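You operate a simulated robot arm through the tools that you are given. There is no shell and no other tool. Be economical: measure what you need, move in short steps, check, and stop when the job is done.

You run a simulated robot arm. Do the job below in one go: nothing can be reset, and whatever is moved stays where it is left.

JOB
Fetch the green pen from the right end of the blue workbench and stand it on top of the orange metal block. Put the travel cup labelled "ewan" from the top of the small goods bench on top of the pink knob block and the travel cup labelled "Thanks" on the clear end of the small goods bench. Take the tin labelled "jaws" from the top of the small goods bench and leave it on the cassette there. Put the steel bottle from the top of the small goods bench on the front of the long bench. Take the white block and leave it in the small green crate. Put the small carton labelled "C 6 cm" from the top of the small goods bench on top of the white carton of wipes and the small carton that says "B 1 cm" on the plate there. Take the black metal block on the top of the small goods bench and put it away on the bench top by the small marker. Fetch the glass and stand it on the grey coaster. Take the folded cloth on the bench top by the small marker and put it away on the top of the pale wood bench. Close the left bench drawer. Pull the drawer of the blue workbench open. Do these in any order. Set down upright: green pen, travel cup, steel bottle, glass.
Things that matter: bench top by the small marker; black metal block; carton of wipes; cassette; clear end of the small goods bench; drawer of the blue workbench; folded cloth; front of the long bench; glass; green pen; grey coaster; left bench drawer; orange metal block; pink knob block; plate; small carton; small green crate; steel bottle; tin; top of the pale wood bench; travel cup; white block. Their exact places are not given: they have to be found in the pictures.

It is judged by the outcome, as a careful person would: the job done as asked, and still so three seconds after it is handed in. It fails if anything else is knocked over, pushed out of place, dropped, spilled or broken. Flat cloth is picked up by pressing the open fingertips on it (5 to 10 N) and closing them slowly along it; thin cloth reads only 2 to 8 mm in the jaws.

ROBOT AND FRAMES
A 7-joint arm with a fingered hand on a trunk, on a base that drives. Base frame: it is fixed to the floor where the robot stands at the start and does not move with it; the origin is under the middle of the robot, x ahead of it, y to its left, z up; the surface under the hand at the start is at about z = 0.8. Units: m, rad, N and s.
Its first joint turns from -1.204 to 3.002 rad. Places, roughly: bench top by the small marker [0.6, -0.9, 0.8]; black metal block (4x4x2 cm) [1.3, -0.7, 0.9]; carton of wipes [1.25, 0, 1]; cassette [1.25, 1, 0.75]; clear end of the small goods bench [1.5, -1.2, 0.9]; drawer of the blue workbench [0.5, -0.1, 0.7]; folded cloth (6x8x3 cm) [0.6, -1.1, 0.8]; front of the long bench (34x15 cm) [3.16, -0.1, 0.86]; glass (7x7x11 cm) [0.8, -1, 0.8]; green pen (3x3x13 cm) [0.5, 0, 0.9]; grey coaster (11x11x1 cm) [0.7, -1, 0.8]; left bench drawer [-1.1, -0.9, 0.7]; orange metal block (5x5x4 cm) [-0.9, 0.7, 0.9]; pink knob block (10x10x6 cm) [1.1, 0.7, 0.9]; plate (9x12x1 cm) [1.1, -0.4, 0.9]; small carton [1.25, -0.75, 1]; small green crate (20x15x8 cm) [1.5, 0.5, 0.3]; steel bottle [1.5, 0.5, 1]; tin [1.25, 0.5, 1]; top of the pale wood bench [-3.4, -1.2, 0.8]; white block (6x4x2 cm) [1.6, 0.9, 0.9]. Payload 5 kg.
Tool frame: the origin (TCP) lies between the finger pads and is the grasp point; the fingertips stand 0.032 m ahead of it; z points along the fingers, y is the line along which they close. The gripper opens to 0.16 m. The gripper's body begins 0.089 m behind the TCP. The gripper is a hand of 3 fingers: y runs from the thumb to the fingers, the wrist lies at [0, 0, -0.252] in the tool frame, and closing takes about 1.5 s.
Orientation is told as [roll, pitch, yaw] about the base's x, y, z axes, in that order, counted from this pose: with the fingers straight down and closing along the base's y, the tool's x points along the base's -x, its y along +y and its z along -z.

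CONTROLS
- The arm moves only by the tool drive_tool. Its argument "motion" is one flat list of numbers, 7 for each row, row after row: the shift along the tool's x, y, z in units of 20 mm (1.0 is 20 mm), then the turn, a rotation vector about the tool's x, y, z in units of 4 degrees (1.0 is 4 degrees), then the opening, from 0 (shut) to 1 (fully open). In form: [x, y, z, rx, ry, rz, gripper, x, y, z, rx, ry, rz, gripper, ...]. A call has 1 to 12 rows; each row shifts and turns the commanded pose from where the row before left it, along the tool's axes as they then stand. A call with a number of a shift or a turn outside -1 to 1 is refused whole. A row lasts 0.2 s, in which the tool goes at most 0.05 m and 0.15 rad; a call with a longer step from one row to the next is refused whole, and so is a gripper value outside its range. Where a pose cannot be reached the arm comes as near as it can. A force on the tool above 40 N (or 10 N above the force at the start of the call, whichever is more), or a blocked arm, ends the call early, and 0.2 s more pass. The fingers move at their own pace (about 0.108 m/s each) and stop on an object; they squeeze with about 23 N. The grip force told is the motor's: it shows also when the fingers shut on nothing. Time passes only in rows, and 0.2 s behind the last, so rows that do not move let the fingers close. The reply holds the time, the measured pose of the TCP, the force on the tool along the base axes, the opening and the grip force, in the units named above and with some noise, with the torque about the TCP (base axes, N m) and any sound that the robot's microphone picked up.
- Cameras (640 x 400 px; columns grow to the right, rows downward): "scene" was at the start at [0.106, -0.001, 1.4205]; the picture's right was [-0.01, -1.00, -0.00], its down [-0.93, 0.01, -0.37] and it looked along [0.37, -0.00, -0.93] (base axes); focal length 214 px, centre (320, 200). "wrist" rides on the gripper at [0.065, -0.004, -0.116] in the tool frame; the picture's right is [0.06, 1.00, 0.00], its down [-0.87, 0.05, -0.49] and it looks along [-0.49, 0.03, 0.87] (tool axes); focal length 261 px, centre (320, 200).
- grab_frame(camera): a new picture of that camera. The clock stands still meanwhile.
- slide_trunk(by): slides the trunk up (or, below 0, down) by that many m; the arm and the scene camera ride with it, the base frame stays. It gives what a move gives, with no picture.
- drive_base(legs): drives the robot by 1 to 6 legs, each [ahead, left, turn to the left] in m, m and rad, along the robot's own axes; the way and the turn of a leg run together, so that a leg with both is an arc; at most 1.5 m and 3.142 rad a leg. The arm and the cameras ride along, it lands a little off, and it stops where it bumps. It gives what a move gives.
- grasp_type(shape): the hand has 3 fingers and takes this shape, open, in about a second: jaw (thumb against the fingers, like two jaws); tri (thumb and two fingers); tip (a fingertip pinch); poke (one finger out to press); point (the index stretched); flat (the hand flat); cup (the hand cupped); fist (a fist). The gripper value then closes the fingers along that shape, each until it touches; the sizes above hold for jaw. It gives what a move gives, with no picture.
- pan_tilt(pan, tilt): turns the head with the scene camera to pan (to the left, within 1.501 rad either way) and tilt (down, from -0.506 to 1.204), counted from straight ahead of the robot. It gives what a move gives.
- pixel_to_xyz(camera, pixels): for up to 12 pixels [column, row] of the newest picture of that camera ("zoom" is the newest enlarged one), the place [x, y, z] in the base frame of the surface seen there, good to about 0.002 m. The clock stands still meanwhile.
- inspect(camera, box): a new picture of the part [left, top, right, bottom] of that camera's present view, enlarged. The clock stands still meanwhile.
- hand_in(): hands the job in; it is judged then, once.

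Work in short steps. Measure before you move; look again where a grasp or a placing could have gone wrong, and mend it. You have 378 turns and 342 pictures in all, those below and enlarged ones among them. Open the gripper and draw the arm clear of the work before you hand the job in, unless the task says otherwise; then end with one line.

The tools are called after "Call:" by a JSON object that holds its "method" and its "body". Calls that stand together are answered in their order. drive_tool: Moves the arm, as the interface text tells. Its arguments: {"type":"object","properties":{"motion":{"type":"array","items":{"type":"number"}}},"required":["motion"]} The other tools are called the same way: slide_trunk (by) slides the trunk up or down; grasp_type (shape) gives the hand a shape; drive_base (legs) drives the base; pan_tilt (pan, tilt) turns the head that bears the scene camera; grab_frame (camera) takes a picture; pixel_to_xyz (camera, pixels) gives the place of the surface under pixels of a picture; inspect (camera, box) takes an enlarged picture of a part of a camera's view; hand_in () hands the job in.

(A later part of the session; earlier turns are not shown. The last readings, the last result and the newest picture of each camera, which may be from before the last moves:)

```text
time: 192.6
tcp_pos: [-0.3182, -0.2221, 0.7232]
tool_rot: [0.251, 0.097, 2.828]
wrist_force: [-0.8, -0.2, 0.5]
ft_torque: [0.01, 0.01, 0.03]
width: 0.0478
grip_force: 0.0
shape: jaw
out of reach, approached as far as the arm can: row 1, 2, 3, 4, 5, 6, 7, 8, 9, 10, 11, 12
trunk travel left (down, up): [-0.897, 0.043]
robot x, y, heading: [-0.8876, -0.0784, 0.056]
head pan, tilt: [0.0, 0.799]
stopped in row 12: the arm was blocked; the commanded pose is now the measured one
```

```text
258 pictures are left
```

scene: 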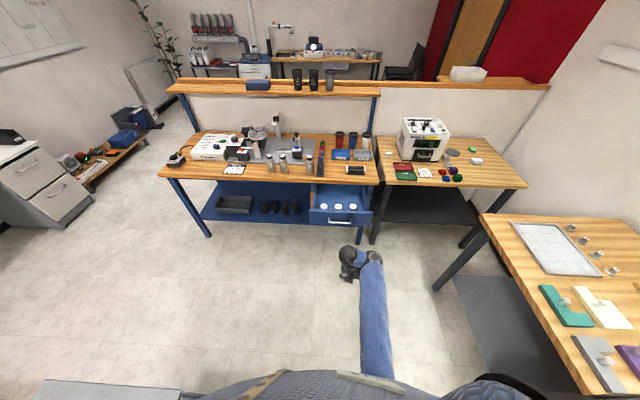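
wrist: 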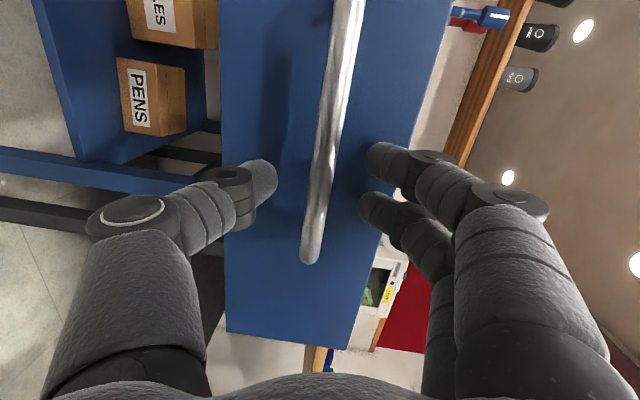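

Going this way swings the elbow left, so the opposite limit (rz+) should swing it right. Unwind that way.

Call:
{"method": "drive_tool", "body": {"motion": [0, 0, 0, 0, 0, 1, 0.3, 0, 0, 0, 0, 0, 1, 0.3, 0, 0, 0, 0, 0, 1, 0.3, 0, 0, 0, 0, 0, 1, 0.3, 0, 0, 0, 0, 0, 1, 0.3, 0, 0, 0, 0, 0, 1, 0.3, 0, 0, 0, 0, 0, 1, 0.3, 0, 0, 0, 0, 0, 1, 0.3, 0, 0, 0, 0, 0, 1, 0.3, 0, 0, 0, 0, 0, 1, 0.3, 0, 0, 0, 0, 0, 1, 0.3, 0, 0, 0, 0, 0, 1, 0.3]}}

Call:
{"method": "drive_tool", "body": {"motion": [0, 0, 0, 0, 0, 1, 0.3, 0, 0, 0, 0, 0, 1, 0.3, 0, 0, 0, 0, 0, 1, 0.3, 0, 0, 0, 0, 0, 1, 0.3, 0, 0, 0, 0, 0, 1, 0.3, 0, 0, 0, 0, 0, 1, 0.3, 0, 0, 0, 0, 0, 1, 0.3, 0, 0, 0, 0, 0, 1, 0.3, 0, 0, 0, 0, 0, 1, 0.3, 0, 0, 0, 0, 0, 1, 0.3, 0, 0, 0, 0, 0, 1, 0.3, 0, 0, 0, 0, 0, 1, 0.3]}}

Call:
{"method": "drive_tool", "body": {"motion": [0, 0, 0, 0, 0, 1, 0.3, 0, 0, 0, 0, 0, 1, 0.3, 0, 0, 0, 0, 0, 1, 0.3, 0, 0, 0, 0, 0, 1, 0.3, 0, 0, 0, 0, 0, 1, 0.3, 0, 0, 0, 0, 0, 1, 0.3, 0, 0, 0, 0, 0, 1, 0.3, 0, 0, 0, 0, 0, 1, 0.3, 0, 0, 0, 0, 0, 1, 0.3, 0, 0, 0, 0, 0, 1, 0.3, 0, 0, 0, 0, 0, 1, 0.3, 0, 0, 0, 0, 0, 1, 0.3]}}

Call:
{"method": "drive_tool", "body": {"motion": [0, 0, 0, 0, 0, 1, 0.3, 0, 0, 0, 0, 0, 1, 0.3, 0, 0, 0, 0, 0, 1, 0.3, 0, 0, 0, 0, 0, 1, 0.3, 0, 0, 0, 0, 0, 1, 0.3, 0, 0, 0, 0, 0, 1, 0.3, 0, 0, 0, 0, 0, 1, 0.3, 0, 0, 0, 0, 0, 1, 0.3, 0, 0, 0, 0, 0, 1, 0.3, 0, 0, 0, 0, 0, 1, 0.3, 0, 0, 0, 0, 0, 1, 0.3, 0, 0, 0, 0, 0, 1, 0.3]}}

Call:
{"method": "drive_tool", "body": {"motion": [0, 0, 0, 0, 0, 1, 0.3, 0, 0, 0, 0, 0, 1, 0.3, 0, 0, 0, 0, 0, 1, 0.3, 0, 0, 0, 0, 0, 1, 0.3, 0, 0, 0, 0, 0, 1, 0.3, 0, 0, 0, 0, 0, 1, 0.3, 0, 0, 0, 0, 0, 1, 0.3, 0, 0, 0, 0, 0, 1, 0.3, 0, 0, 0, 0, 0, 1, 0.3, 0, 0, 0, 0, 0, 1, 0.3, 0, 0, 0, 0, 0, 1, 0.3, 0, 0, 0, 0, 0, 1, 0.3]}}

Call:
{"method": "drive_tool", "body": {"motion": [0, 0, 0, 0, 0, 1, 0.3, 0, 0, 0, 0, 0, 1, 0.3, 0, 0, 0, 0, 0, 1, 0.3, 0, 0, 0, 0, 0, 1, 0.3, 0, 0, 0, 0, 0, 1, 0.3, 0, 0, 0, 0, 0, 1, 0.3, 0, 0, 0, 0, 0, 1, 0.3, 0, 0, 0, 0, 0, 1, 0.3, 0, 0, 0, 0, 0, 1, 0.3, 0, 0, 0, 0, 0, 1, 0.3, 0, 0, 0, 0, 0, 1, 0.3, 0, 0, 0, 0, 0, 1, 0.3]}}

Call:
{"method": "grab_frame", "body": {"camera": "scene"}}

```text
time: 195.2
tcp_pos: [-0.3196, -0.2219, 0.7233]
tool_rot: [0.095, 0.25, 1.989]
wrist_force: [-0.3, 0.0, 0.8]
ft_torque: [0.03, -0.04, 0.0]
width: 0.048
grip_force: 0.2
shape: jaw
trunk travel left (down, up): [-0.897, 0.043]
robot x, y, heading: [-0.8891, -0.0793, 0.053]
head pan, tilt: [0.0, 0.799]
```

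```text
time: 197.8
tcp_pos: [-0.3191, -0.2208, 0.7226]
tool_rot: [-0.124, 0.236, 1.127]
wrist_force: [0.4, -0.2, -0.1]
ft_torque: [-0.01, 0.01, 0.0]
width: 0.0479
grip_force: 0.1
shape: jaw
trunk travel left (down, up): [-0.897, 0.043]
robot x, y, heading: [-0.8903, -0.0802, 0.058]
head pan, tilt: [0.0, 0.799]
```

```text
time: 200.4
tcp_pos: [-0.3183, -0.2203, 0.7218]
tool_rot: [-0.258, 0.066, 0.295]
wrist_force: [-0.1, 0.8, -1.1]
ft_torque: [-0.01, 0.01, -0.02]
width: 0.0481
grip_force: 0.1
shape: jaw
trunk travel left (down, up): [-0.897, 0.043]
robot x, y, heading: [-0.889, -0.0764, 0.054]
head pan, tilt: [0.0, 0.799]
```

```text
time: 203.0
tcp_pos: [-0.318, -0.2205, 0.7218]
tool_rot: [-0.223, -0.146, -0.518]
wrist_force: [0.1, 0.0, 0.2]
ft_torque: [0.0, 0.01, -0.01]
width: 0.0479
grip_force: 0.1
shape: jaw
trunk travel left (down, up): [-0.897, 0.043]
robot x, y, heading: [-0.8917, -0.0784, 0.056]
head pan, tilt: [0.0, 0.799]
```

```text
time: 205.6
tcp_pos: [-0.3185, -0.2194, 0.7233]
tool_rot: [-0.041, -0.264, -1.368]
wrist_force: [0.1, 0.3, -0.3]
ft_torque: [0.01, 0.01, -0.01]
width: 0.0481
grip_force: 0.1
shape: jaw
trunk travel left (down, up): [-0.897, 0.043]
robot x, y, heading: [-0.8893, -0.0763, 0.049]
head pan, tilt: [0.0, 0.799]
```

```text
time: 208.2
tcp_pos: [-0.3192, -0.2195, 0.7229]
tool_rot: [0.172, -0.205, -2.229]
wrist_force: [0.1, -0.1, -0.2]
ft_torque: [-0.02, 0.0, 0.02]
width: 0.0481
grip_force: 0.2
shape: jaw
trunk travel left (down, up): [-0.897, 0.043]
robot x, y, heading: [-0.8915, -0.0788, 0.054]
head pan, tilt: [0.0, 0.799]
```

```text
257 pictures are left
```

scene: 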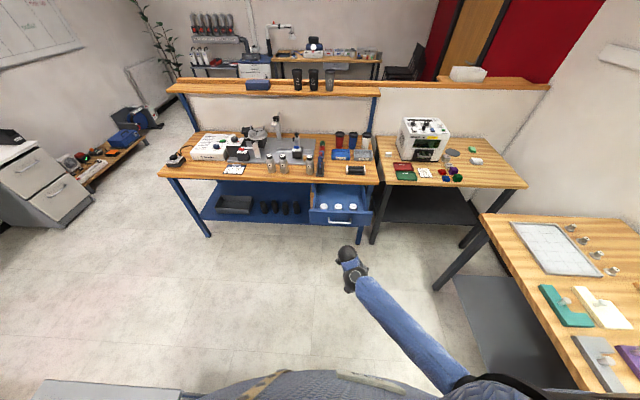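

The elbow is swinging out to the right. Continue a bit more.

Call:
{"method": "drive_tool", "body": {"motion": [0, 0, 0, 0, 0, 1, 0.3, 0, 0, 0, 0, 0, 1, 0.3, 0, 0, 0, 0, 0, 1, 0.3, 0, 0, 0, 0, 0, 1, 0.3, 0, 0, 0, 0, 0, 1, 0.3, 0, 0, 0, 0, 0, 1, 0.3, 0, 0, 0, 0, 0, 1, 0.3, 0, 0, 0, 0, 0, 1, 0.3, 0, 0, 0, 0, 0, 1, 0.3, 0, 0, 0, 0, 0, 1, 0.3, 0, 0, 0, 0, 0, 1, 0.3, 0, 0, 0, 0, 0, 1, 0.3]}}

Call:
{"method": "drive_tool", "body": {"motion": [0, 0, -1, 0, 0, 0, 0.3, 0, 0, -1, 0, 0, 0, 0.3, 0, 0, -1, 0, 0, 0, 0.3, 0, 0, -1, 0, 0, 0, 0.3, 0, 0, -1, 0, 0, 0, 0.3, 0, 0, -1, 0, 0, 0, 0.3, 0, 0, -1, 0, 0, 0, 0.3, 0, 0, -1, 0, 0, 0, 0.3, 0, 0, -1, 0, 0, 0, 0.3, 0, 0, -1, 0, 0, 0, 0.3]}}

Call:
{"method": "grab_frame", "body": {"camera": "scene"}}

```text
time: 210.8
tcp_pos: [-0.3178, -0.22, 0.7222]
tool_rot: [0.267, -0.011, -3.049]
wrist_force: [-0.9, -0.2, -0.6]
ft_torque: [-0.04, -0.02, -0.03]
width: 0.0481
grip_force: 0.0
shape: jaw
trunk travel left (down, up): [-0.897, 0.043]
robot x, y, heading: [-0.8889, -0.0713, 0.055]
head pan, tilt: [0.0, 0.799]
```

```text
time: 213.0
tcp_pos: [-0.3217, -0.1931, 0.8342]
tool_rot: [0.265, -0.012, -3.05]
wrist_force: [0.5, 0.8, -0.3]
ft_torque: [0.0, -0.03, -0.01]
width: 0.0478
grip_force: 0.0
shape: jaw
out of reach, approached as far as the arm can: row 6, 7, 8, 9, 10
trunk travel left (down, up): [-0.897, 0.043]
robot x, y, heading: [-0.8925, -0.0782, 0.052]
head pan, tilt: [0.0, 0.799]
```

```text
256 pictures are left
```

scene: 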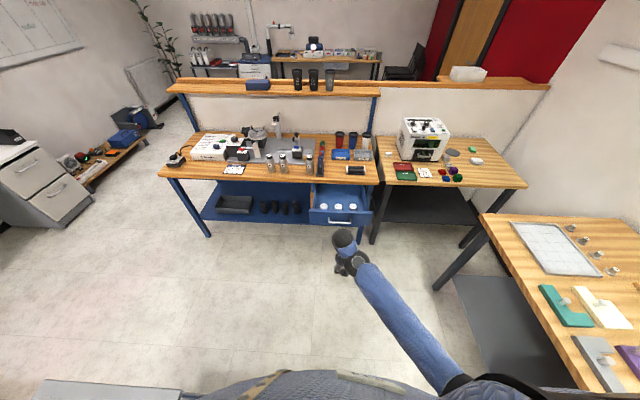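

Level the tool and continue the turn to force further swivel.

Call:
{"method": "drive_tool", "body": {"motion": [0, 0, 0, 0.95, 0, 0, 0.3, 0, 0, 0, 0.95, 0, 0, 0.3, 0, 0, 0, 0.95, 0, 0, 0.3, 0, 0, 0, 0.95, 0, 0, 0.3, 0, 0, 0, 0, 0, 0.9, 0.3, 0, 0, 0, 0, 0, 1, 0.3, 0, 0, 0, 0, 0, 1, 0.3, 0, 0, 0, 0, 0, 1, 0.3, 0, 0, 0, 0, 0, 1, 0.3, 0, 0, 0, 0, 0, 1, 0.3]}}

Call:
{"method": "drive_tool", "body": {"motion": [0, 0, 0, 0, 0, 1, 0.3, 0, 0, 0, 0, 0, 1, 0.3, 0, 0, 0, 0, 0, 1, 0.3, 0, 0, 0, 0, 0, 1, 0.3, 0, 0, 0, 0, 0, 1, 0.3, 0, 0, 0, 0, 0, 1, 0.3, 0, 0, 0, 0, 0, 1, 0.3, 0, 0, 0, 0, 0, 1, 0.3, 0, 0, 0, 0, 0, 1, 0.3, 0, 0, 0, 0, 0, 1, 0.3, 0, 0, 0, 0, 0, 1, 0.3, 0, 0, 0, 0, 0, 1, 0.3]}}

Call:
{"method": "drive_tool", "body": {"motion": [0, 0, 0, 0, 0, 1, 0.3, 0, 0, 0, 0, 0, 1, 0.3, 0, 0, 0, 0, 0, 1, 0.3, 0, 0, 0, 0, 0, 1, 0.3, 0, 0, 0, 0, 0, 1, 0.3, 0, 0, 0, 0, 0, 1, 0.3, 0, 0, 0, 0, 0, 1, 0.3, 0, 0, 0, 0, 0, 1, 0.3, 0, 0, 0, 0, 0, 1, 0.3, 0, 0, 0, 0, 0, 1, 0.3, 0, 0, 0, 0, 0, 1, 0.3, 0, 0, 0, 0, 0, 1, 0.3]}}

Call:
{"method": "grab_frame", "body": {"camera": "scene"}}

```text
time: 215.2
tcp_pos: [-0.3225, -0.1934, 0.8332]
tool_rot: [0.004, -0.011, 2.82]
wrist_force: [0.8, 0.6, 0.4]
ft_torque: [-0.01, -0.01, -0.01]
width: 0.0478
grip_force: 0.0
shape: jaw
trunk travel left (down, up): [-0.897, 0.043]
robot x, y, heading: [-0.8898, -0.076, 0.056]
head pan, tilt: [0.0, 0.799]
```

```text
time: 217.8
tcp_pos: [-0.3218, -0.1935, 0.833]
tool_rot: [0.012, -0.004, 1.984]
wrist_force: [0.1, -0.2, -0.2]
ft_torque: [-0.02, -0.01, -0.01]
width: 0.0481
grip_force: 0.2
shape: jaw
trunk travel left (down, up): [-0.897, 0.043]
robot x, y, heading: [-0.8928, -0.0762, 0.05]
head pan, tilt: [0.0, 0.799]
```

```text
time: 220.4
tcp_pos: [-0.3062, -0.2136, 0.7735]
tool_rot: [0.008, 0.0, 1.148]
wrist_force: [0.2, 0.5, 0.4]
ft_torque: [-0.02, -0.01, -0.06]
width: 0.0483
grip_force: 0.0
shape: jaw
out of reach, approached as far as the arm can: row 8, 9, 10, 11, 12
trunk travel left (down, up): [-0.897, 0.043]
robot x, y, heading: [-0.8899, -0.076, 0.054]
head pan, tilt: [0.0, 0.799]
```

```text
255 pictures are left
```

scene: 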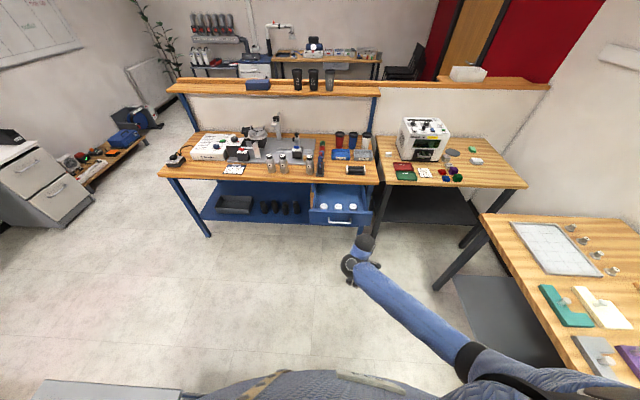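

Now the limit pushes the elbow outwards. Keep pushing.

Call:
{"method": "drive_tool", "body": {"motion": [0, 0, 0, 0, 0, 1, 0.3, 0, 0, 0, 0, 0, 1, 0.3, 0, 0, 0, 0, 0, 1, 0.3, 0, 0, 0, 0, 0, 1, 0.3, 0, 0, 0, 0, 0, 1, 0.3, 0, 0, 0, 0, 0, 1, 0.3, 0, 0, 0, 0, 0, 1, 0.3, 0, 0, 0, 0, 0, 1, 0.3, 0, 0, 0, 0, 0, 1, 0.3, 0, 0, 0, 0, 0, 1, 0.3, 0, 0, 0, 0, 0, 1, 0.3, 0, 0, 0, 0, 0, 1, 0.3]}}

Call:
{"method": "drive_tool", "body": {"motion": [0, 0, 0, 0, 0, 1, 0.3, 0, 0, 0, 0, 0, 1, 0.3, 0, 0, 0, 0, 0, 1, 0.3, 0, 0, 0, 0, 0, 1, 0.3, 0, 0, 0, 0, 0, 1, 0.3, 0, 0, 0, 0, 0, 1, 0.3, 0, 0, 0, 0, 0, 1, 0.3, 0, 0, 0, 0, 0, 1, 0.3, 0, 0, 0, 0, 0, 1, 0.3, 0, 0, 0, 0, 0, 1, 0.3, 0, 0, 0, 0, 0, 1, 0.3, 0, 0, 0, 0, 0, 1, 0.3]}}

Call:
{"method": "grab_frame", "body": {"camera": "scene"}}

```text
time: 223.0
tcp_pos: [-0.2901, -0.3046, 0.7442]
tool_rot: [0.006, 0.007, 0.869]
wrist_force: [-0.6, -0.5, -0.1]
ft_torque: [0.01, 0.01, -0.04]
width: 0.0481
grip_force: 0.1
shape: jaw
out of reach, approached as far as the arm can: row 1, 2, 3, 4, 5, 6, 7, 8, 9, 10, 11, 12
trunk travel left (down, up): [-0.897, 0.043]
robot x, y, heading: [-0.891, -0.075, 0.048]
head pan, tilt: [0.0, 0.799]
```

```text
time: 225.6
tcp_pos: [-0.2899, -0.3046, 0.7445]
tool_rot: [0.009, 0.006, 0.868]
wrist_force: [0.3, 0.3, 0.3]
ft_torque: [-0.02, -0.01, 0.04]
width: 0.0483
grip_force: 0.1
shape: jaw
out of reach, approached as far as the arm can: row 1, 2, 3, 4, 5, 6, 7, 8, 9, 10, 11, 12
trunk travel left (down, up): [-0.897, 0.043]
robot x, y, heading: [-0.8895, -0.0777, 0.052]
head pan, tilt: [0.0, 0.799]
```

```text
254 pictures are left
```

scene: 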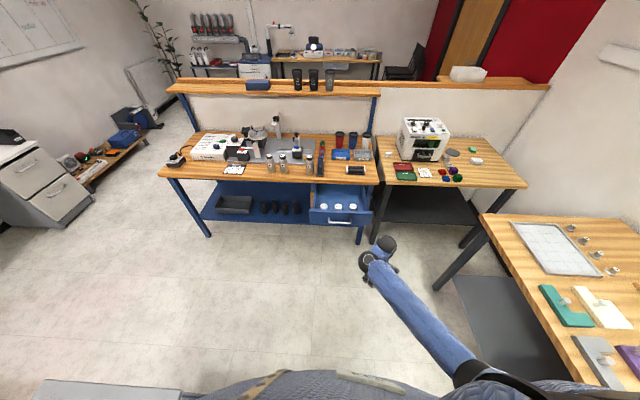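

Measure elbow and wrist again.

Call:
{"method": "pixel_to_xyz", "body": {"camera": "scene", "pixels": [[385, 245], [370, 262], [378, 275], [465, 365], [430, 325], [490, 380], [520, 390]]}}

Call:
{"method": "drive_tool", "body": {"motion": [0, 0, -1, 0, 0, 0, 0.3, 0, 0, -1, 0, 0, 0, 0.3, 0, 0, -1, 0, 0, 0, 0.3, 0, 0, -1, 0, 0, 0, 0.3, 0, 0, -1, 0, 0, 0, 0.3, 0, 0, -1, 0, 0, 0, 0.3, 0, 0, -1, 0, 0, 0, 0.3, 0, 0, -1, 0, 0, 0, 0.3, 0, 0, -1, 0, 0, 0, 0.3, 0, 0, -1, 0, 0, 0, 0.3, 0, 0, -1, 0, 0, 0, 0.3, 0, 0, -1, 0, 0, 0, 0.3]}}

Call:
{"method": "grab_frame", "body": {"camera": "scene"}}

```text
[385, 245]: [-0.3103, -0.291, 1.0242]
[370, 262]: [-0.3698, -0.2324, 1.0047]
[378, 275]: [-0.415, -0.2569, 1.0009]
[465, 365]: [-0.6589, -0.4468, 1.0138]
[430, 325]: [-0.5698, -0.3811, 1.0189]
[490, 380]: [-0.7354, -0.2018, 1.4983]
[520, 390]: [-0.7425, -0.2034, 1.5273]
```

```text
time: 228.2
tcp_pos: [-0.2605, -0.3778, 0.7919]
tool_rot: [0.005, 0.0, 0.873]
wrist_force: [0.2, 1.1, 0.3]
ft_torque: [0.0, 0.01, 0.03]
width: 0.048
grip_force: 0.0
shape: jaw
out of reach, approached as far as the arm can: row 1, 2, 3, 4, 5, 6, 7, 8, 9, 10, 11, 12
trunk travel left (down, up): [-0.897, 0.043]
robot x, y, heading: [-0.8879, -0.0785, 0.054]
head pan, tilt: [0.0, 0.799]
```

```text
253 pictures are left
```

scene: 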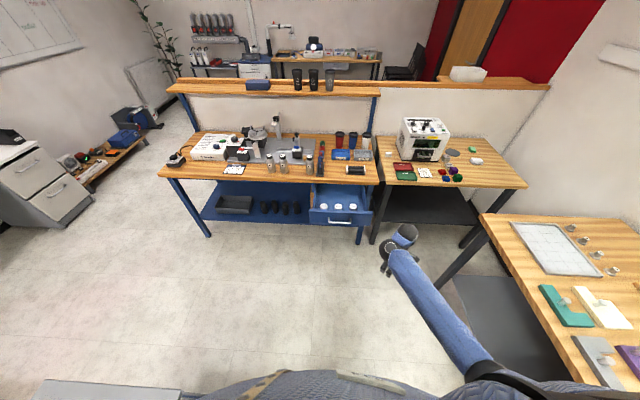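

The elbow hangs 0.5 m below the shoulder with the wrist at its flex limit, so the elbow must swing outwards and up. Unwind the wrist while rising.

Call:
{"method": "drive_tool", "body": {"motion": [0, 0, -0.5, 0, 0, -1, 0.3, 0, 0, -0.5, 0, 0, -1, 0.3, 0, 0, -0.5, 0, 0, -1, 0.3, 0, 0, -0.5, 0, 0, -1, 0.3, 0, 0, -0.5, 0, 0, -1, 0.3, 0, 0, -0.5, 0, 0, -1, 0.3, 0, 0, -0.5, 0, 0, -1, 0.3, 0, 0, -0.5, 0, 0, -1, 0.3, 0, 0, -0.5, 0, 0, -1, 0.3, 0, 0, -0.5, 0, 0, -1, 0.3, 0, 0, -0.5, 0, 0, -1, 0.3, 0, 0, -0.5, 0, 0, -1, 0.3]}}

Call:
{"method": "drive_tool", "body": {"motion": [0, 0, -0.5, 0, 0, -1, 0.3, 0, 0, -0.5, 0, 0, -1, 0.3, 0, 0, -0.5, 0, 0, -1, 0.3, 0, 0, -0.5, 0, 0, -1, 0.3, 0, 0, -0.5, 0, 0, -1, 0.3, 0, 0, -0.5, 0, 0, -1, 0.3, 0, 0, -0.5, 0, 0, -1, 0.3, 0, 0, -0.5, 0, 0, -1, 0.3, 0, 0, -0.5, 0, 0, -1, 0.3, 0, 0, -0.5, 0, 0, -1, 0.3, 0, 0, -0.5, 0, 0, -1, 0.3, 0, 0, -0.5, 0, 0, -1, 0.3]}}

Call:
{"method": "drive_tool", "body": {"motion": [0, 0, 0, 0, 0, -1, 0.3, 0, 0, 0, 0, 0, -1, 0.3, 0, 0, 0, 0, 0, -1, 0.3, 0, 0, 0, 0, 0, -1, 0.3, 0, 0, 0, 0, 0, -1, 0.3, 0, 0, 0, 0, 0, -1, 0.3, 0, 0, 0, 0, 0, -1, 0.3, 0, 0, 0, 0, 0, -1, 0.3, 0, 0, 0, 0, 0, -1, 0.3, 0, 0, 0, 0, 0, -1, 0.3, 0, 0, 0, 0, 0, -1, 0.3, 0, 0, 0, 0, 0, -1, 0.3]}}

Call:
{"method": "drive_tool", "body": {"motion": [0, 0, 0, 0, 0, -1, 0.3, 0, 0, 0, 0, 0, -1, 0.3, 0, 0, 0, 0, 0, -1, 0.3, 0, 0, 0, 0, 0, -1, 0.3, 0, 0, 0, 0, 0, -1, 0.3, 0, 0, 0, 0, 0, -1, 0.3, 0, 0, 0, 0, 0, -1, 0.3, 0, 0, 0, 0, 0, -1, 0.3, 0, 0, 0, 0, 0, -1, 0.3, 0, 0, 0, 0, 0, -1, 0.3, 0, 0, 0, 0, 0, -1, 0.3, 0, 0, 0, 0, 0, -1, 0.3]}}

Call:
{"method": "drive_tool", "body": {"motion": [0, 0, 0, 0, 0, -1, 0.3, 0, 0, 0, 0, 0, -1, 0.3, 0, 0, 0, 0, 0, -1, 0.3, 0, 0, 0, 0, 0, -1, 0.3, 0, 0, 0, 0, 0, -1, 0.3, 0, 0, 0, 0, 0, -1, 0.3, 0, 0, 0, 0, 0, -1, 0.3, 0, 0, 0, 0, 0, -1, 0.3, 0, 0, 0, 0, 0, -1, 0.3, 0, 0, 0, 0, 0, -1, 0.3, 0, 0, 0, 0, 0, -1, 0.3, 0, 0, 0, 0, 0, -1, 0.3]}}

Call:
{"method": "grab_frame", "body": {"camera": "scene"}}

```text
time: 230.8
tcp_pos: [-0.2942, -0.3618, 0.8715]
tool_rot: [0.01, 0.0, 1.708]
wrist_force: [-0.5, 1.0, -0.6]
ft_torque: [0.0, 0.02, 0.0]
width: 0.048
grip_force: 0.1
shape: jaw
out of reach, approached as far as the arm can: row 9, 10, 11, 12
trunk travel left (down, up): [-0.897, 0.043]
robot x, y, heading: [-0.8905, -0.0754, 0.053]
head pan, tilt: [0.0, 0.799]
```

```text
time: 233.4
tcp_pos: [-0.4132, -0.3506, 0.8769]
tool_rot: [0.001, -0.011, 2.548]
wrist_force: [0.1, -0.6, -0.3]
ft_torque: [-0.01, -0.01, 0.02]
width: 0.048
grip_force: 0.1
shape: jaw
out of reach, approached as far as the arm can: row 1, 2, 3, 4, 5, 6, 7, 8, 9, 10, 11, 12
trunk travel left (down, up): [-0.897, 0.043]
robot x, y, heading: [-0.8878, -0.0774, 0.059]
head pan, tilt: [0.0, 0.799]
```

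```text
time: 236.0
tcp_pos: [-0.4107, -0.3338, 0.8816]
tool_rot: [-0.002, -0.008, -2.902]
wrist_force: [0.5, 0.2, -0.4]
ft_torque: [-0.01, 0.0, -0.01]
width: 0.0479
grip_force: 0.0
shape: jaw
trunk travel left (down, up): [-0.897, 0.043]
robot x, y, heading: [-0.8898, -0.08, 0.055]
head pan, tilt: [0.0, 0.799]
```

```text
time: 238.6
tcp_pos: [-0.4091, -0.3317, 0.8814]
tool_rot: [-0.005, -0.001, -2.063]
wrist_force: [-0.6, 0.6, -0.2]
ft_torque: [-0.01, -0.01, -0.03]
width: 0.0482
grip_force: 0.0
shape: jaw
trunk travel left (down, up): [-0.897, 0.043]
robot x, y, heading: [-0.8881, -0.0751, 0.051]
head pan, tilt: [0.0, 0.799]
```

```text
time: 241.2
tcp_pos: [-0.411, -0.3433, 0.8796]
tool_rot: [-0.007, 0.003, -1.224]
wrist_force: [0.9, -0.2, 0.2]
ft_torque: [-0.02, 0.01, -0.01]
width: 0.048
grip_force: 0.1
shape: jaw
trunk travel left (down, up): [-0.897, 0.043]
robot x, y, heading: [-0.8896, -0.0765, 0.052]
head pan, tilt: [0.0, 0.799]
```

```text
252 pictures are left
```

scene: 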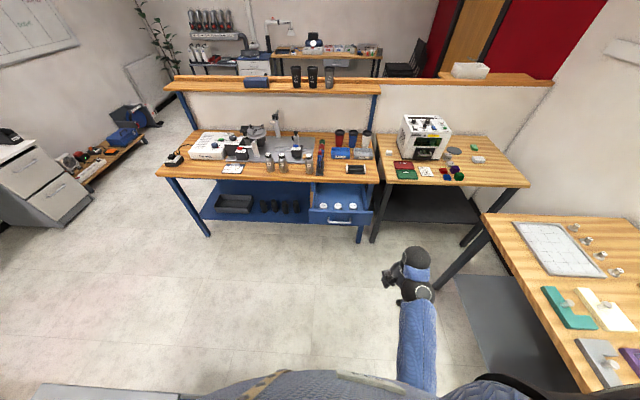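

Continue unwinding to yaw ≈ 0, then move the hand left at constant height.

Call:
{"method": "drive_tool", "body": {"motion": [0, 0, 0, 0, 0, -1, 0.3, 0, 0, 0, 0, 0, -1, 0.3, 0, 0, 0, 0, 0, -1, 0.3, 0, 0, 0, 0, 0, -1, 0.3, 0, 0, 0, 0, 0, -1, 0.3, 0, 0, 0, 0, 0, -1, 0.3, 0, 0, 0, 0, 0, -1, 0.3, 0, 0, 0, 0, 0, -1, 0.3, 0, 0, 0, 0, 0, -1, 0.3, 0, 0, 0, 0, 0, -1, 0.3, 0, 0, 0, 0, 0, -1, 0.3, 0, 0, 0, 0, 0, -1, 0.3]}}

Call:
{"method": "drive_tool", "body": {"motion": [0, 0, 0, 0, 0, -1, 0.3, 0, 0, 0, 0, 0, -1, 0.3, 0, 0, 0, 0, 0, -1, 0.3, 0, 0, 0, 0, 0, -1, 0.3, 0, 0, 0, 0, 0, -1, 0.3, 0, 0, 0, 0, 0, -1, 0.3]}}

Call:
{"method": "drive_tool", "body": {"motion": [0, 1, 0, 0, 0, 0, 0.3, 0, 1, 0, 0, 0, 0, 0.3, 0, 1, 0, 0, 0, 0, 0.3, 0, 1, 0, 0, 0, 0, 0.3, 0, 1, 0, 0, 0, 0, 0.3, 0, 1, 0, 0, 0, 0, 0.3, 0, 1, 0, 0, 0, 0, 0.3, 0, 1, 0, 0, 0, 0, 0.3, 0, 1, 0, 0, 0, 0, 0.3, 0, 1, 0, 0, 0, 0, 0.3, 0, 1, 0, 0, 0, 0, 0.3, 0, 1, 0, 0, 0, 0, 0.3]}}

Call:
{"method": "drive_tool", "body": {"motion": [0, 0, -1, 0, 0, 0, 0.3, 0, 0, -1, 0, 0, 0, 0.3, 0, 0, -1, 0, 0, 0, 0.3, 0, 0, -1, 0, 0, 0, 0.3, 0, 0, -1, 0, 0, 0, 0.3, 0, 0, -1, 0, 0, 0, 0.3, 0, 0, -1, 0, 0, 0, 0.3, 0, 0, -1, 0, 0, 0, 0.3]}}

Call:
{"method": "grab_frame", "body": {"camera": "scene"}}

```text
time: 243.8
tcp_pos: [-0.414, -0.3531, 0.8764]
tool_rot: [-0.002, 0.009, -0.385]
wrist_force: [0.2, -0.7, 0.4]
ft_torque: [-0.01, 0.02, -0.04]
width: 0.048
grip_force: 0.1
shape: jaw
trunk travel left (down, up): [-0.897, 0.043]
robot x, y, heading: [-0.889, -0.0782, 0.055]
head pan, tilt: [0.0, 0.799]
```

```text
time: 245.2
tcp_pos: [-0.4145, -0.3538, 0.8751]
tool_rot: [0.001, 0.011, 0.036]
wrist_force: [0.5, 0.3, -0.5]
ft_torque: [-0.01, -0.01, 0.03]
width: 0.0482
grip_force: 0.0
shape: jaw
trunk travel left (down, up): [-0.897, 0.043]
robot x, y, heading: [-0.8873, -0.0758, 0.059]
head pan, tilt: [0.0, 0.799]
```

```text
time: 247.8
tcp_pos: [-0.4434, -0.1023, 0.8807]
tool_rot: [0.001, 0.007, 0.033]
wrist_force: [-0.1, -1.1, 0.0]
ft_torque: [0.0, -0.06, 0.0]
width: 0.0478
grip_force: 0.1
shape: jaw
trunk travel left (down, up): [-0.897, 0.043]
robot x, y, heading: [-0.8908, -0.0766, 0.057]
head pan, tilt: [0.0, 0.799]
```

```text
time: 249.6
tcp_pos: [-0.4395, -0.1002, 0.8782]
tool_rot: [0.003, 0.009, 0.032]
wrist_force: [0.5, 0.5, -0.6]
ft_torque: [0.0, 0.0, 0.0]
width: 0.0478
grip_force: 0.0
shape: jaw
out of reach, approached as far as the arm can: row 1, 2, 3, 4, 5, 6, 7, 8
trunk travel left (down, up): [-0.897, 0.043]
robot x, y, heading: [-0.8893, -0.0783, 0.053]
head pan, tilt: [0.0, 0.799]
```

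```text
251 pictures are left
```

scene: 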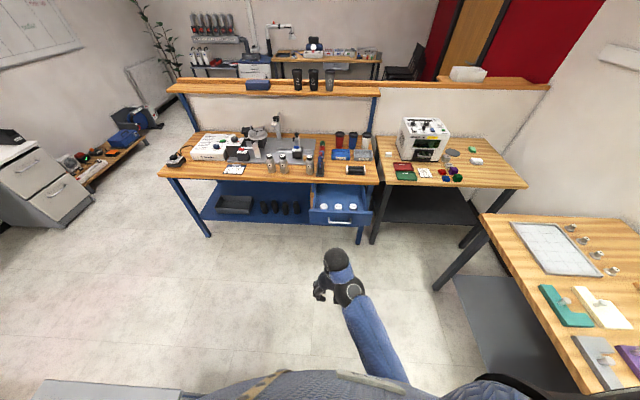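

The elbow must come round through the front. Reach forward, then far right, so the shoulder joint turns right, and only then rise.

Call:
{"method": "drive_tool", "body": {"motion": [-1, -0.3, 0, 0, 0, 0, 0.3, -1, -0.3, 0, 0, 0, 0, 0.3, -1, -0.3, 0, 0, 0, 0, 0.3, -1, -0.3, 0, 0, 0, 0, 0.3, -1, -0.3, 0, 0, 0, 0, 0.3, -1, -0.3, 0, 0, 0, 0, 0.3, -1, -0.3, 0, 0, 0, 0, 0.3, -1, -0.3, 0, 0, 0, 0, 0.3, -1, -0.3, 0, 0, 0, 0, 0.3, -1, -0.3, 0, 0, 0, 0, 0.3, -1, -0.3, 0, 0, 0, 0, 0.3, -1, -0.3, 0, 0, 0, 0, 0.3]}}

Call:
{"method": "drive_tool", "body": {"motion": [-1, -1, 0, 0, 0, 0, 0.3, -1, -1, 0, 0, 0, 0, 0.3, -1, -1, 0, 0, 0, 0, 0.3, -1, -1, 0, 0, 0, 0, 0.3, -1, -1, 0, 0, 0, 0, 0.3, 0, -1, 0, 0, 0, 0, 0.3, 0, -1, 0, 0, 0, 0, 0.3, 0, -1, 0, 0, 0, 0, 0.3, 0, -1, 0, 0, 0, 0, 0.3, 0, -1, 0, 0, 0, 0, 0.3, 0, -1, 0, 0, 0, 0, 0.3, 0, -1, 0, 0, 0, 0, 0.3]}}

Call:
{"method": "drive_tool", "body": {"motion": [0, -1, -1, 0, 0, 0, 0.3, 0, -1, -1, 0, 0, 0, 0.3, 0, -1, -1, 0, 0, 0, 0.3, 0, -1, -1, 0, 0, 0, 0.3, 0, -1, -1, 0, 0, 0, 0.3, 0, 0, -1, 0, 0, 0, 0.3, 0, 0, -1, 0, 0, 0, 0.3, 0, 0, -1, 0, 0, 0, 0.3, 0, 0, -1, 0, 0, 0, 0.3, 0, 0, -1, 0, 0, 0, 0.3]}}

Call:
{"method": "grab_frame", "body": {"camera": "scene"}}

```text
time: 252.2
tcp_pos: [-0.1978, -0.167, 0.8701]
tool_rot: [0.003, 0.011, 0.032]
wrist_force: [-0.1, 0.1, -0.4]
ft_torque: [0.03, 0.0, 0.0]
width: 0.048
grip_force: 0.2
shape: jaw
out of reach, approached as far as the arm can: row 2
trunk travel left (down, up): [-0.897, 0.043]
robot x, y, heading: [-0.8875, -0.0744, 0.053]
head pan, tilt: [0.0, 0.799]
```

```text
time: 254.8
tcp_pos: [-0.0929, -0.4044, 0.8688]
tool_rot: [0.0, 0.011, 0.032]
wrist_force: [0.3, 0.9, 1.1]
ft_torque: [0.01, -0.01, 0.02]
width: 0.0481
grip_force: 0.0
shape: jaw
trunk travel left (down, up): [-0.897, 0.043]
robot x, y, heading: [-0.8899, -0.0761, 0.051]
head pan, tilt: [0.0, 0.799]
```

```text
time: 257.0
tcp_pos: [-0.0989, -0.4764, 0.9293]
tool_rot: [-0.001, 0.01, 0.031]
wrist_force: [1.1, -0.5, -0.1]
ft_torque: [0.01, 0.04, -0.03]
width: 0.0482
grip_force: 0.0
shape: jaw
out of reach, approached as far as the arm can: row 4, 5, 6, 7, 8, 9, 10
trunk travel left (down, up): [-0.897, 0.043]
robot x, y, heading: [-0.8878, -0.0742, 0.049]
head pan, tilt: [0.0, 0.799]
```

```text
250 pictures are left
```

scene: 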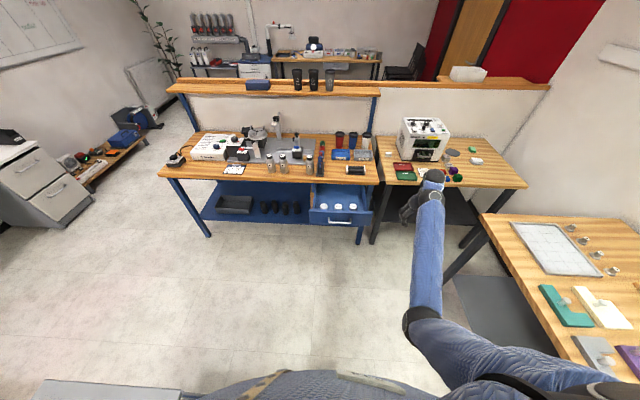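

The elbow is now in front. To have free space to swing the hand far right, back the base away from the benches.

Call:
{"method": "drive_base", "body": {"legs": [[-0.7, 0.05, 0], [0, 0, 0.5]]}}

Call:
{"method": "drive_tool", "body": {"motion": [0, -1, -0.3, 0, 0, 0, 0.3, 0, -1, -0.3, 0, 0, 0, 0.3, 0, -1, -0.3, 0, 0, 0, 0.3, 0, -1, -0.3, 0, 0, 0, 0.3, 0, -1, -0.3, 0, 0, 0, 0.3, 0, -1, -0.3, 0, 0, 0, 0.3, 0, -1, -0.3, 0, 0, 0, 0.3, 0, -1, -0.3, 0, 0, 0, 0.3, 0.5, -1, -0.3, 0, 0, 0, 0.3, 0.5, -1, -0.3, 0, 0, 0, 0.3, 0.5, -1, -0.3, 0, 0, 0, 0.3, 0.5, -1, -0.3, 0, 0, 0, 0.3]}}

Call:
{"method": "grab_frame", "body": {"camera": "scene"}}

```text
time: 262.3
tcp_pos: [-0.7082, -0.0305, 0.9287]
tool_rot: [-0.001, 0.009, 0.543]
wrist_force: [-0.6, 0.3, 0.4]
ft_torque: [-0.03, 0.03, -0.01]
width: 0.048
grip_force: 0.0
shape: jaw
trunk travel left (down, up): [-0.897, 0.043]
robot x, y, heading: [-1.5954, -0.0687, 0.566]
head pan, tilt: [0.0, 0.799]
```

```text
time: 264.9
tcp_pos: [-0.6405, -0.2517, 0.9529]
tool_rot: [0.0, 0.008, 0.543]
wrist_force: [-0.4, -0.1, -1.4]
ft_torque: [0.02, -0.01, -0.02]
width: 0.0478
grip_force: 0.0
shape: jaw
out of reach, approached as far as the arm can: row 2, 3, 5, 7, 9, 10, 11, 12
trunk travel left (down, up): [-0.897, 0.043]
robot x, y, heading: [-1.595, -0.0678, 0.563]
head pan, tilt: [0.0, 0.799]
```

```text
249 pictures are left
```

scene: 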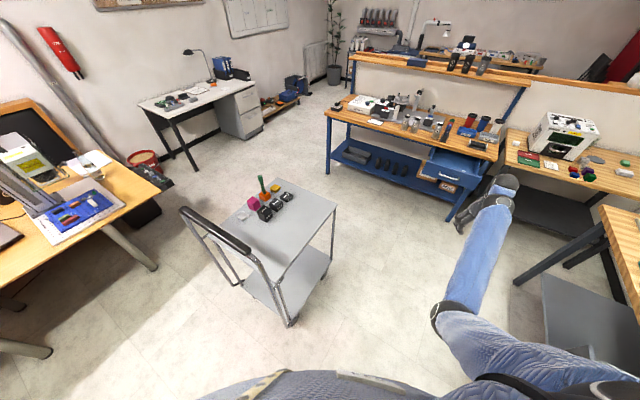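

Shoulder is turning right (hand at azimuth −43°). Continue around: inward and right, rising.

Call:
{"method": "drive_tool", "body": {"motion": [1, -0.4, 0, 0, 0, 0, 0.3, 1, -0.4, 0, 0, 0, 0, 0.3, 1, -0.4, 0, 0, 0, 0, 0.3, 1, -0.4, 0, 0, 0, 0, 0.3, 1, -0.4, 0, 0, 0, 0, 0.3, 1, -0.4, 0, 0, 0, 0, 0.3, 1, -0.4, 0, 0, 0, 0, 0.3, 1, -0.4, 0, 0, 0, 0, 0.3, 1, 0, 0, 0, 0, 0, 0.3, 1, 0, 0, 0, 0, 0, 0.3]}}

Call:
{"method": "drive_tool", "body": {"motion": [0, 0, -1, 0, 0, 0, 0.3, 0, 0, -1, 0, 0, 0, 0.3, 0, 0, -1, 0, 0, 0, 0.3, 0, 0, -1, 0, 0, 0, 0.3, 0, 0, -1, 0, 0, 0, 0.3, 0, 0, -1, 0, 0, 0, 0.3, 0, 0, -1, 0, 0, 0, 0.3, 0, 0, -1, 0, 0, 0, 0.3, 0, 0, -1, 0, 0, 0, 0.3, 0, 0, -1, 0, 0, 0, 0.3]}}

Call:
{"method": "grab_frame", "body": {"camera": "scene"}}

```text
time: 267.1
tcp_pos: [-0.8006, -0.3831, 0.8958]
tool_rot: [-0.002, 0.006, 0.543]
wrist_force: [0.0, -0.1, -0.7]
ft_torque: [0.03, 0.02, -0.01]
width: 0.0479
grip_force: 0.1
shape: jaw
out of reach, approached as far as the arm can: row 1, 2, 3, 4, 5, 6, 7, 8, 9, 10
trunk travel left (down, up): [-0.897, 0.043]
robot x, y, heading: [-1.5953, -0.0706, 0.563]
head pan, tilt: [0.0, 0.799]
```

```text
time: 269.3
tcp_pos: [-0.8, -0.3836, 0.8937]
tool_rot: [-0.001, 0.006, 0.541]
wrist_force: [-0.5, -0.5, 0.0]
ft_torque: [0.02, 0.01, 0.01]
width: 0.048
grip_force: 0.0
shape: jaw
out of reach, approached as far as the arm can: row 1, 2, 3, 4, 5, 6, 7, 8, 9, 10
trunk travel left (down, up): [-0.897, 0.043]
robot x, y, heading: [-1.5955, -0.0631, 0.562]
head pan, tilt: [0.0, 0.799]
```

```text
248 pictures are left
```

scene: 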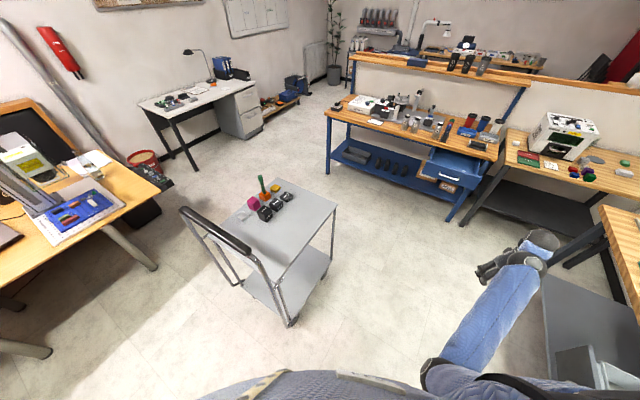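

I'll swing the hand via "ahead → left → down" rotating about the wrist, which forces the elbow out to the right. First turn the base toward open floor and bring the hand back in front.

Call:
{"method": "drive_base", "body": {"legs": [[-0.2, 0, -0.75]]}}

Call:
{"method": "drive_tool", "body": {"motion": [0, 1, 0, 0, 0, 0, 0.3, 0, 1, 0, 0, 0, 0, 0.3, 0, 1, 0, 0, 0, 0, 0.3, 0, 1, 0, 0, 0, 0, 0.3, 0, 1, 0, 0, 0, 0, 0.3, 0, 1, 0, 0, 0, 0, 0.3, 0, 1, 0, 0, 0, 0, 0.3, 0, 1, 0, 0, 0, 0, 0.3, 0, 1, 0, 0, 0, 0, 0.3, 0, 1, 0, 0, 0, 0, 0.3, 0, 1, 0, 0, 0, 0, 0.3, 0, 1, 0, 0, 0, 0, 0.3]}}

Call:
{"method": "drive_tool", "body": {"motion": [0, 1, 0, 0, 0, 0, 0.3, 0, 1, 0, 0, 0, 0, 0.3, 0, 1, 0, 0, 0, 0, 0.3, 0, 1, 0, 0, 0, 0, 0.3, 0, 1, 0, 0, 0, 0, 0.3, 0, 1, 0, 0, 0, 0, 0.3, 0, 1, 0, 0, 0, 0, 0.3, 0, 1, 0, 0, 0, 0, 0.3, 0, 1, 0, 0, 0, 0, 0.3, 0, 1, 0, 0, 0, 0, 0.3]}}

Call:
{"method": "drive_tool", "body": {"motion": [-0.88, 0, 0, 0, -1, 0, 0.3, -0.88, 0, 0, 0, -1, 0, 0.3, -0.88, 0, 0, 0, -1, 0, 0.3, -0.88, 0, 0, 0, -1, 0, 0.3, -0.88, 0, 0, 0, -1, 0, 0.3, -0.88, 0, 0, 0, -1, 0, 0.3, -0.88, 0, 0, 0, -1, 0, 0.3, -0.88, 0, 0, 0, -1, 0, 0.3, -0.88, 0, 0, 0, -1, 0, 0.3, -0.88, 0, 0, 0, -1, 0, 0.3, -0.88, 0, 0, 0, -1, 0, 0.3, -0.88, 0, 0, 0, -1, 0, 0.3]}}

Call:
{"method": "grab_frame", "body": {"camera": "scene"}}

```text
time: 271.6
tcp_pos: [-1.4107, -0.8744, 0.896]
tool_rot: [0.0, 0.007, -0.195]
wrist_force: [0.1, 0.0, -0.3]
ft_torque: [-0.05, -0.04, 0.01]
width: 0.048
grip_force: 0.1
shape: jaw
trunk travel left (down, up): [-0.897, 0.043]
robot x, y, heading: [-1.7908, -0.1061, -0.168]
head pan, tilt: [0.0, 0.799]
```

```text
time: 272.4
tcp_pos: [-1.3999, -0.8171, 0.8891]
tool_rot: [-0.009, 0.003, -0.195]
wrist_force: [0.1, -0.6, 0.0]
ft_torque: [-0.03, 0.01, 0.02]
width: 0.0483
grip_force: 0.1
shape: jaw
out of reach, approached as far as the arm can: row 1, 2, 3
trunk travel left (down, up): [-0.897, 0.043]
robot x, y, heading: [-1.7877, -0.1113, -0.174]
head pan, tilt: [0.0, 0.799]
stopped in row 3: the force on the tool passed its limit at 44 N (the readings are from after the stop); the commanded pose is now the measured one
```

```text
time: 274.6
tcp_pos: [-1.363, -0.6144, 0.8794]
tool_rot: [-0.01, -0.001, -0.196]
wrist_force: [-0.1, 0.2, 0.5]
ft_torque: [0.0, -0.01, 0.03]
width: 0.0484
grip_force: 0.1
shape: jaw
out of reach, approached as far as the arm can: row 2, 5
trunk travel left (down, up): [-0.897, 0.043]
robot x, y, heading: [-1.784, -0.1093, -0.169]
head pan, tilt: [0.0, 0.799]
```

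```text
time: 276.3
tcp_pos: [-1.2813, -0.7431, 0.9358]
tool_rot: [-0.197, -0.471, -0.121]
wrist_force: [0.1, -0.2, -0.2]
ft_torque: [-0.02, -0.02, 0.02]
width: 0.0481
grip_force: 0.0
shape: jaw
trunk travel left (down, up): [-0.897, 0.043]
robot x, y, heading: [-1.7889, -0.106, -0.173]
head pan, tilt: [0.0, 0.799]
stopped in row 8: the arm was blocked; the commanded pose is now the measured one
```

```text
247 pictures are left
```

scene: 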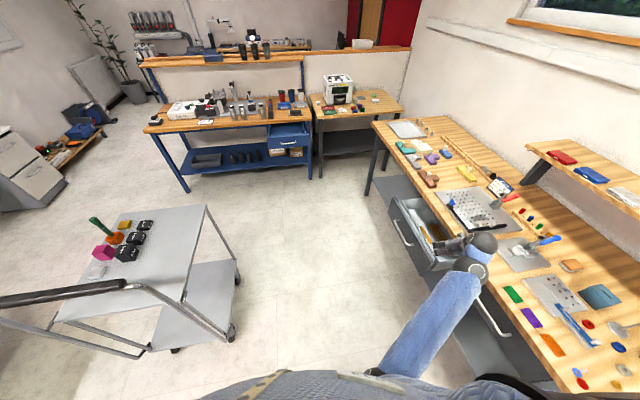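

The hand is dangerously near the right bench. Zoom to see what's around it before any move.

Call:
{"method": "inspect", "body": {"camera": "scene", "box": [380, 160, 600, 320]}}

Call:
{"method": "grab_frame", "body": {"camera": "wrist"}}

```text
2.50 times, centred on (490, 240) of scene
```

zoom: 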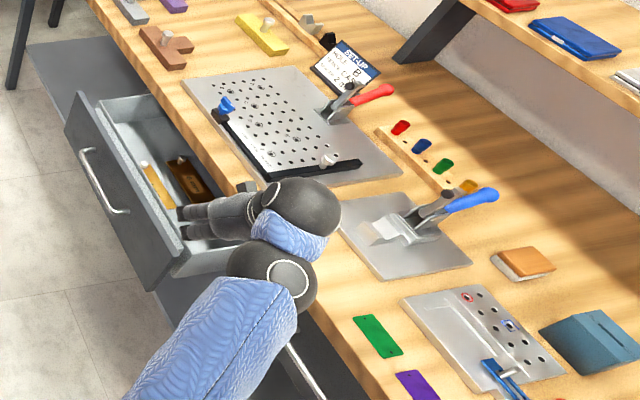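

```text
245 pictures are left
```

wrist: 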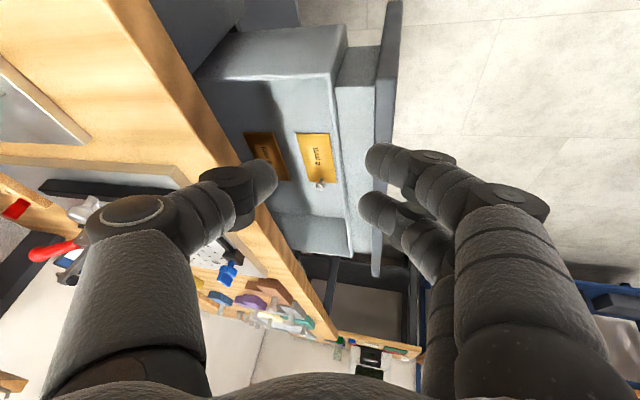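

Nothing seems displaced. Move the whole robot left, away from the bench, then continue the re-configuration in open floor.

Call:
{"method": "drive_base", "body": {"legs": [[-0.35, 0.3, 0]]}}

Call:
{"method": "grab_frame", "body": {"camera": "scene"}}

```text
time: 279.0
tcp_pos: [-1.5755, -0.3825, 0.9358]
tool_rot: [-0.199, -0.471, -0.121]
wrist_force: [0.0, 0.4, -0.5]
ft_torque: [-0.02, 0.02, -0.02]
width: 0.0479
grip_force: 0.2
shape: jaw
trunk travel left (down, up): [-0.897, 0.043]
robot x, y, heading: [-2.0816, 0.2596, -0.168]
head pan, tilt: [0.0, 0.799]
```

```text
244 pictures are left
```

scene: 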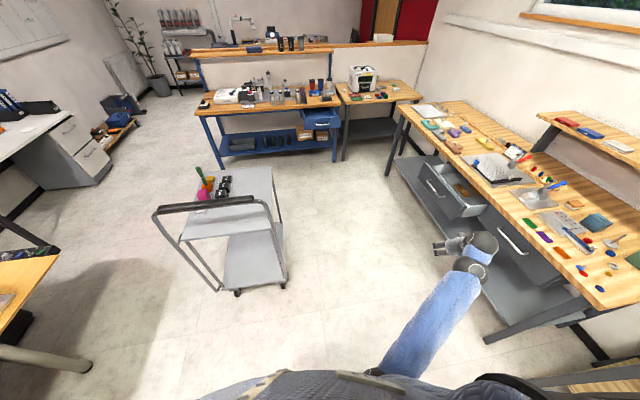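

Open floor now. Bring the hand left to the front.

Call:
{"method": "drive_tool", "body": {"motion": [0, 1, 0, 0, 0, 0, 0.3, 0, 1, 0, 0, 0, 0, 0.3, 0, 1, 0, 0, 0, 0, 0.3, 0, 1, 0, 0, 0, 0, 0.3, 0, 1, 0, 0, 0, 0, 0.3, 0, 1, 0, 0, 0, 0, 0.3, 0, 1, 0, 0, 0, 0, 0.3, 0, 1, 0, 0, 0, 0, 0.3, 0, 1, 0, 0, 0, 0, 0.3, 0, 1, 0, 0, 0, 0, 0.3, 0, 1, 0, 0, 0, 0, 0.3, 0, 1, 0, 0, 0, 0, 0.3]}}

Call:
{"method": "drive_tool", "body": {"motion": [-0.88, 0.4, 0, 0, -1, 0, 0.3, -0.88, 0.4, 0, 0, -1, 0, 0.3, -0.88, 0.4, 0, 0, -1, 0, 0.3, -0.88, 0.4, 0, 0, -1, 0, 0.3, -0.88, 0.4, 0, 0, -1, 0, 0.3, -0.88, 0.4, 0, 0, -1, 0, 0.3, -0.88, 0.4, 0, 0, -1, 0, 0.3, -0.88, 0.4, 0, 0, -1, 0, 0.3, -0.88, 0.4, 0, 0, -1, 0, 0.3, -0.88, 0.4, 0, 0, -1, 0, 0.3]}}

Call:
{"method": "grab_frame", "body": {"camera": "scene"}}

```text
time: 281.6
tcp_pos: [-1.5262, -0.1534, 0.8942]
tool_rot: [-0.198, -0.471, -0.122]
wrist_force: [0.6, 0.7, -0.4]
ft_torque: [-0.02, -0.01, 0.02]
width: 0.0481
grip_force: 0.2
shape: jaw
trunk travel left (down, up): [-0.897, 0.043]
robot x, y, heading: [-2.0824, 0.2525, -0.17]
head pan, tilt: [0.0, 0.799]
```

```text
time: 283.8
tcp_pos: [-1.3862, -0.0795, 1.0023]
tool_rot: [-0.437, -1.143, 0.19]
wrist_force: [-0.3, 0.2, -0.5]
ft_torque: [0.03, 0.03, -0.01]
width: 0.0482
grip_force: 0.1
shape: jaw
trunk travel left (down, up): [-0.897, 0.043]
robot x, y, heading: [-2.0797, 0.2503, -0.173]
head pan, tilt: [0.0, 0.799]
```

```text
243 pictures are left
```

scene: 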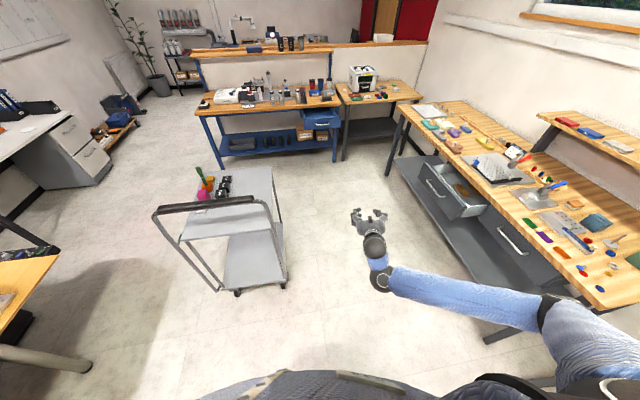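

The elbow is back out on the right. Now pitch the hand down again about the wrist.

Call:
{"method": "drive_tool", "body": {"motion": [0.8, 0, -0.3, 0, 1, 0, 0.3, 0.8, 0, -0.3, 0, 1, 0, 0.3, 0.8, 0, -0.3, 0, 1, 0, 0.3, 0.8, 0, -0.3, 0, 1, 0, 0.3, 0.8, 0, -0.3, 0, 1, 0, 0.3, 0.8, 0, -0.3, 0, 1, 0, 0.3, 0.8, 0, -0.3, 0, 1, 0, 0.3, 0.8, 0, -0.3, 0, 1, 0, 0.3]}}

Call:
{"method": "grab_frame", "body": {"camera": "scene"}}

```text
time: 285.6
tcp_pos: [-1.4995, -0.0684, 0.9291]
tool_rot: [-0.216, -0.608, -0.087]
wrist_force: [-0.6, 1.1, -0.2]
ft_torque: [0.01, 0.0, 0.02]
width: 0.048
grip_force: 0.0
shape: jaw
trunk travel left (down, up): [-0.897, 0.043]
robot x, y, heading: [-2.0822, 0.2534, -0.175]
head pan, tilt: [0.0, 0.799]
```

```text
242 pictures are left
```

scene: 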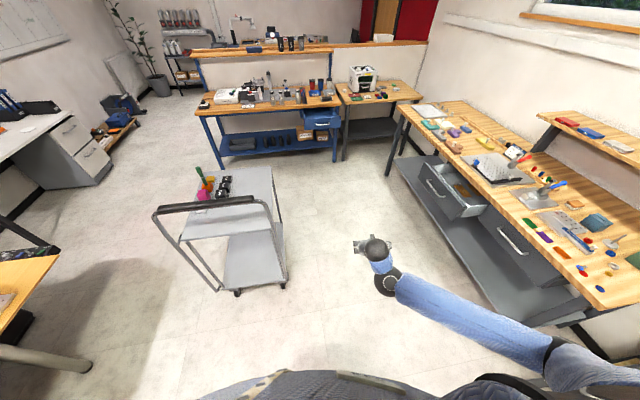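

Continue pitching down while rising.

Call:
{"method": "drive_tool", "body": {"motion": [0.6, 0, -0.8, -0.3, 1, 0, 0.3, 0.6, 0, -0.8, -0.3, 1, 0, 0.3, 0.6, 0, -0.8, -0.3, 1, 0, 0.3, 0.6, 0, -0.8, -0.3, 1, 0, 0.3, 0.6, 0, -0.8, -0.3, 1, 0, 0.3, 0.6, 0, -0.8, -0.3, 1, 0, 0.3, 0.6, 0, -0.8, -0.3, 1, 0, 0.3, 0.6, 0, -0.8, -0.3, 1, 0, 0.3]}}

Call:
{"method": "drive_tool", "body": {"motion": [0, 0, -1, 0, 0, 0, 0.3, 0, 0, -1, 0, 0, 0, 0.3, 0, 0, -1, 0, 0, 0, 0.3, 0, 0, -1, 0, 0, 0, 0.3, 0, 0, -1, 0, 0, 0, 0.3, 0, 0, -1, 0, 0, 0, 0.3]}}

Call:
{"method": "grab_frame", "body": {"camera": "scene"}}

```text
time: 287.4
tcp_pos: [-1.5954, -0.0359, 0.9809]
tool_rot: [-0.062, -0.223, -0.139]
wrist_force: [0.3, 0.7, -0.5]
ft_torque: [0.01, -0.01, -0.01]
width: 0.0482
grip_force: 0.1
shape: jaw
out of reach, approached as far as the arm can: row 6, 7, 8
trunk travel left (down, up): [-0.897, 0.043]
robot x, y, heading: [-2.0823, 0.2531, -0.171]
head pan, tilt: [0.0, 0.799]
```

```text
time: 288.8
tcp_pos: [-1.5957, -0.0353, 0.9815]
tool_rot: [-0.061, -0.224, -0.139]
wrist_force: [0.3, 0.8, -1.0]
ft_torque: [0.01, -0.01, -0.03]
width: 0.048
grip_force: 0.0
shape: jaw
out of reach, approached as far as the arm can: row 1, 2, 3, 4, 5, 6
trunk travel left (down, up): [-0.897, 0.043]
robot x, y, heading: [-2.0798, 0.2531, -0.174]
head pan, tilt: [0.0, 0.799]
```

```text
241 pictures are left
```

scene: 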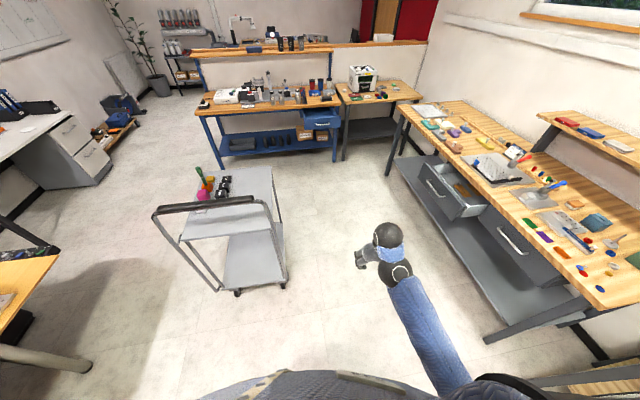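

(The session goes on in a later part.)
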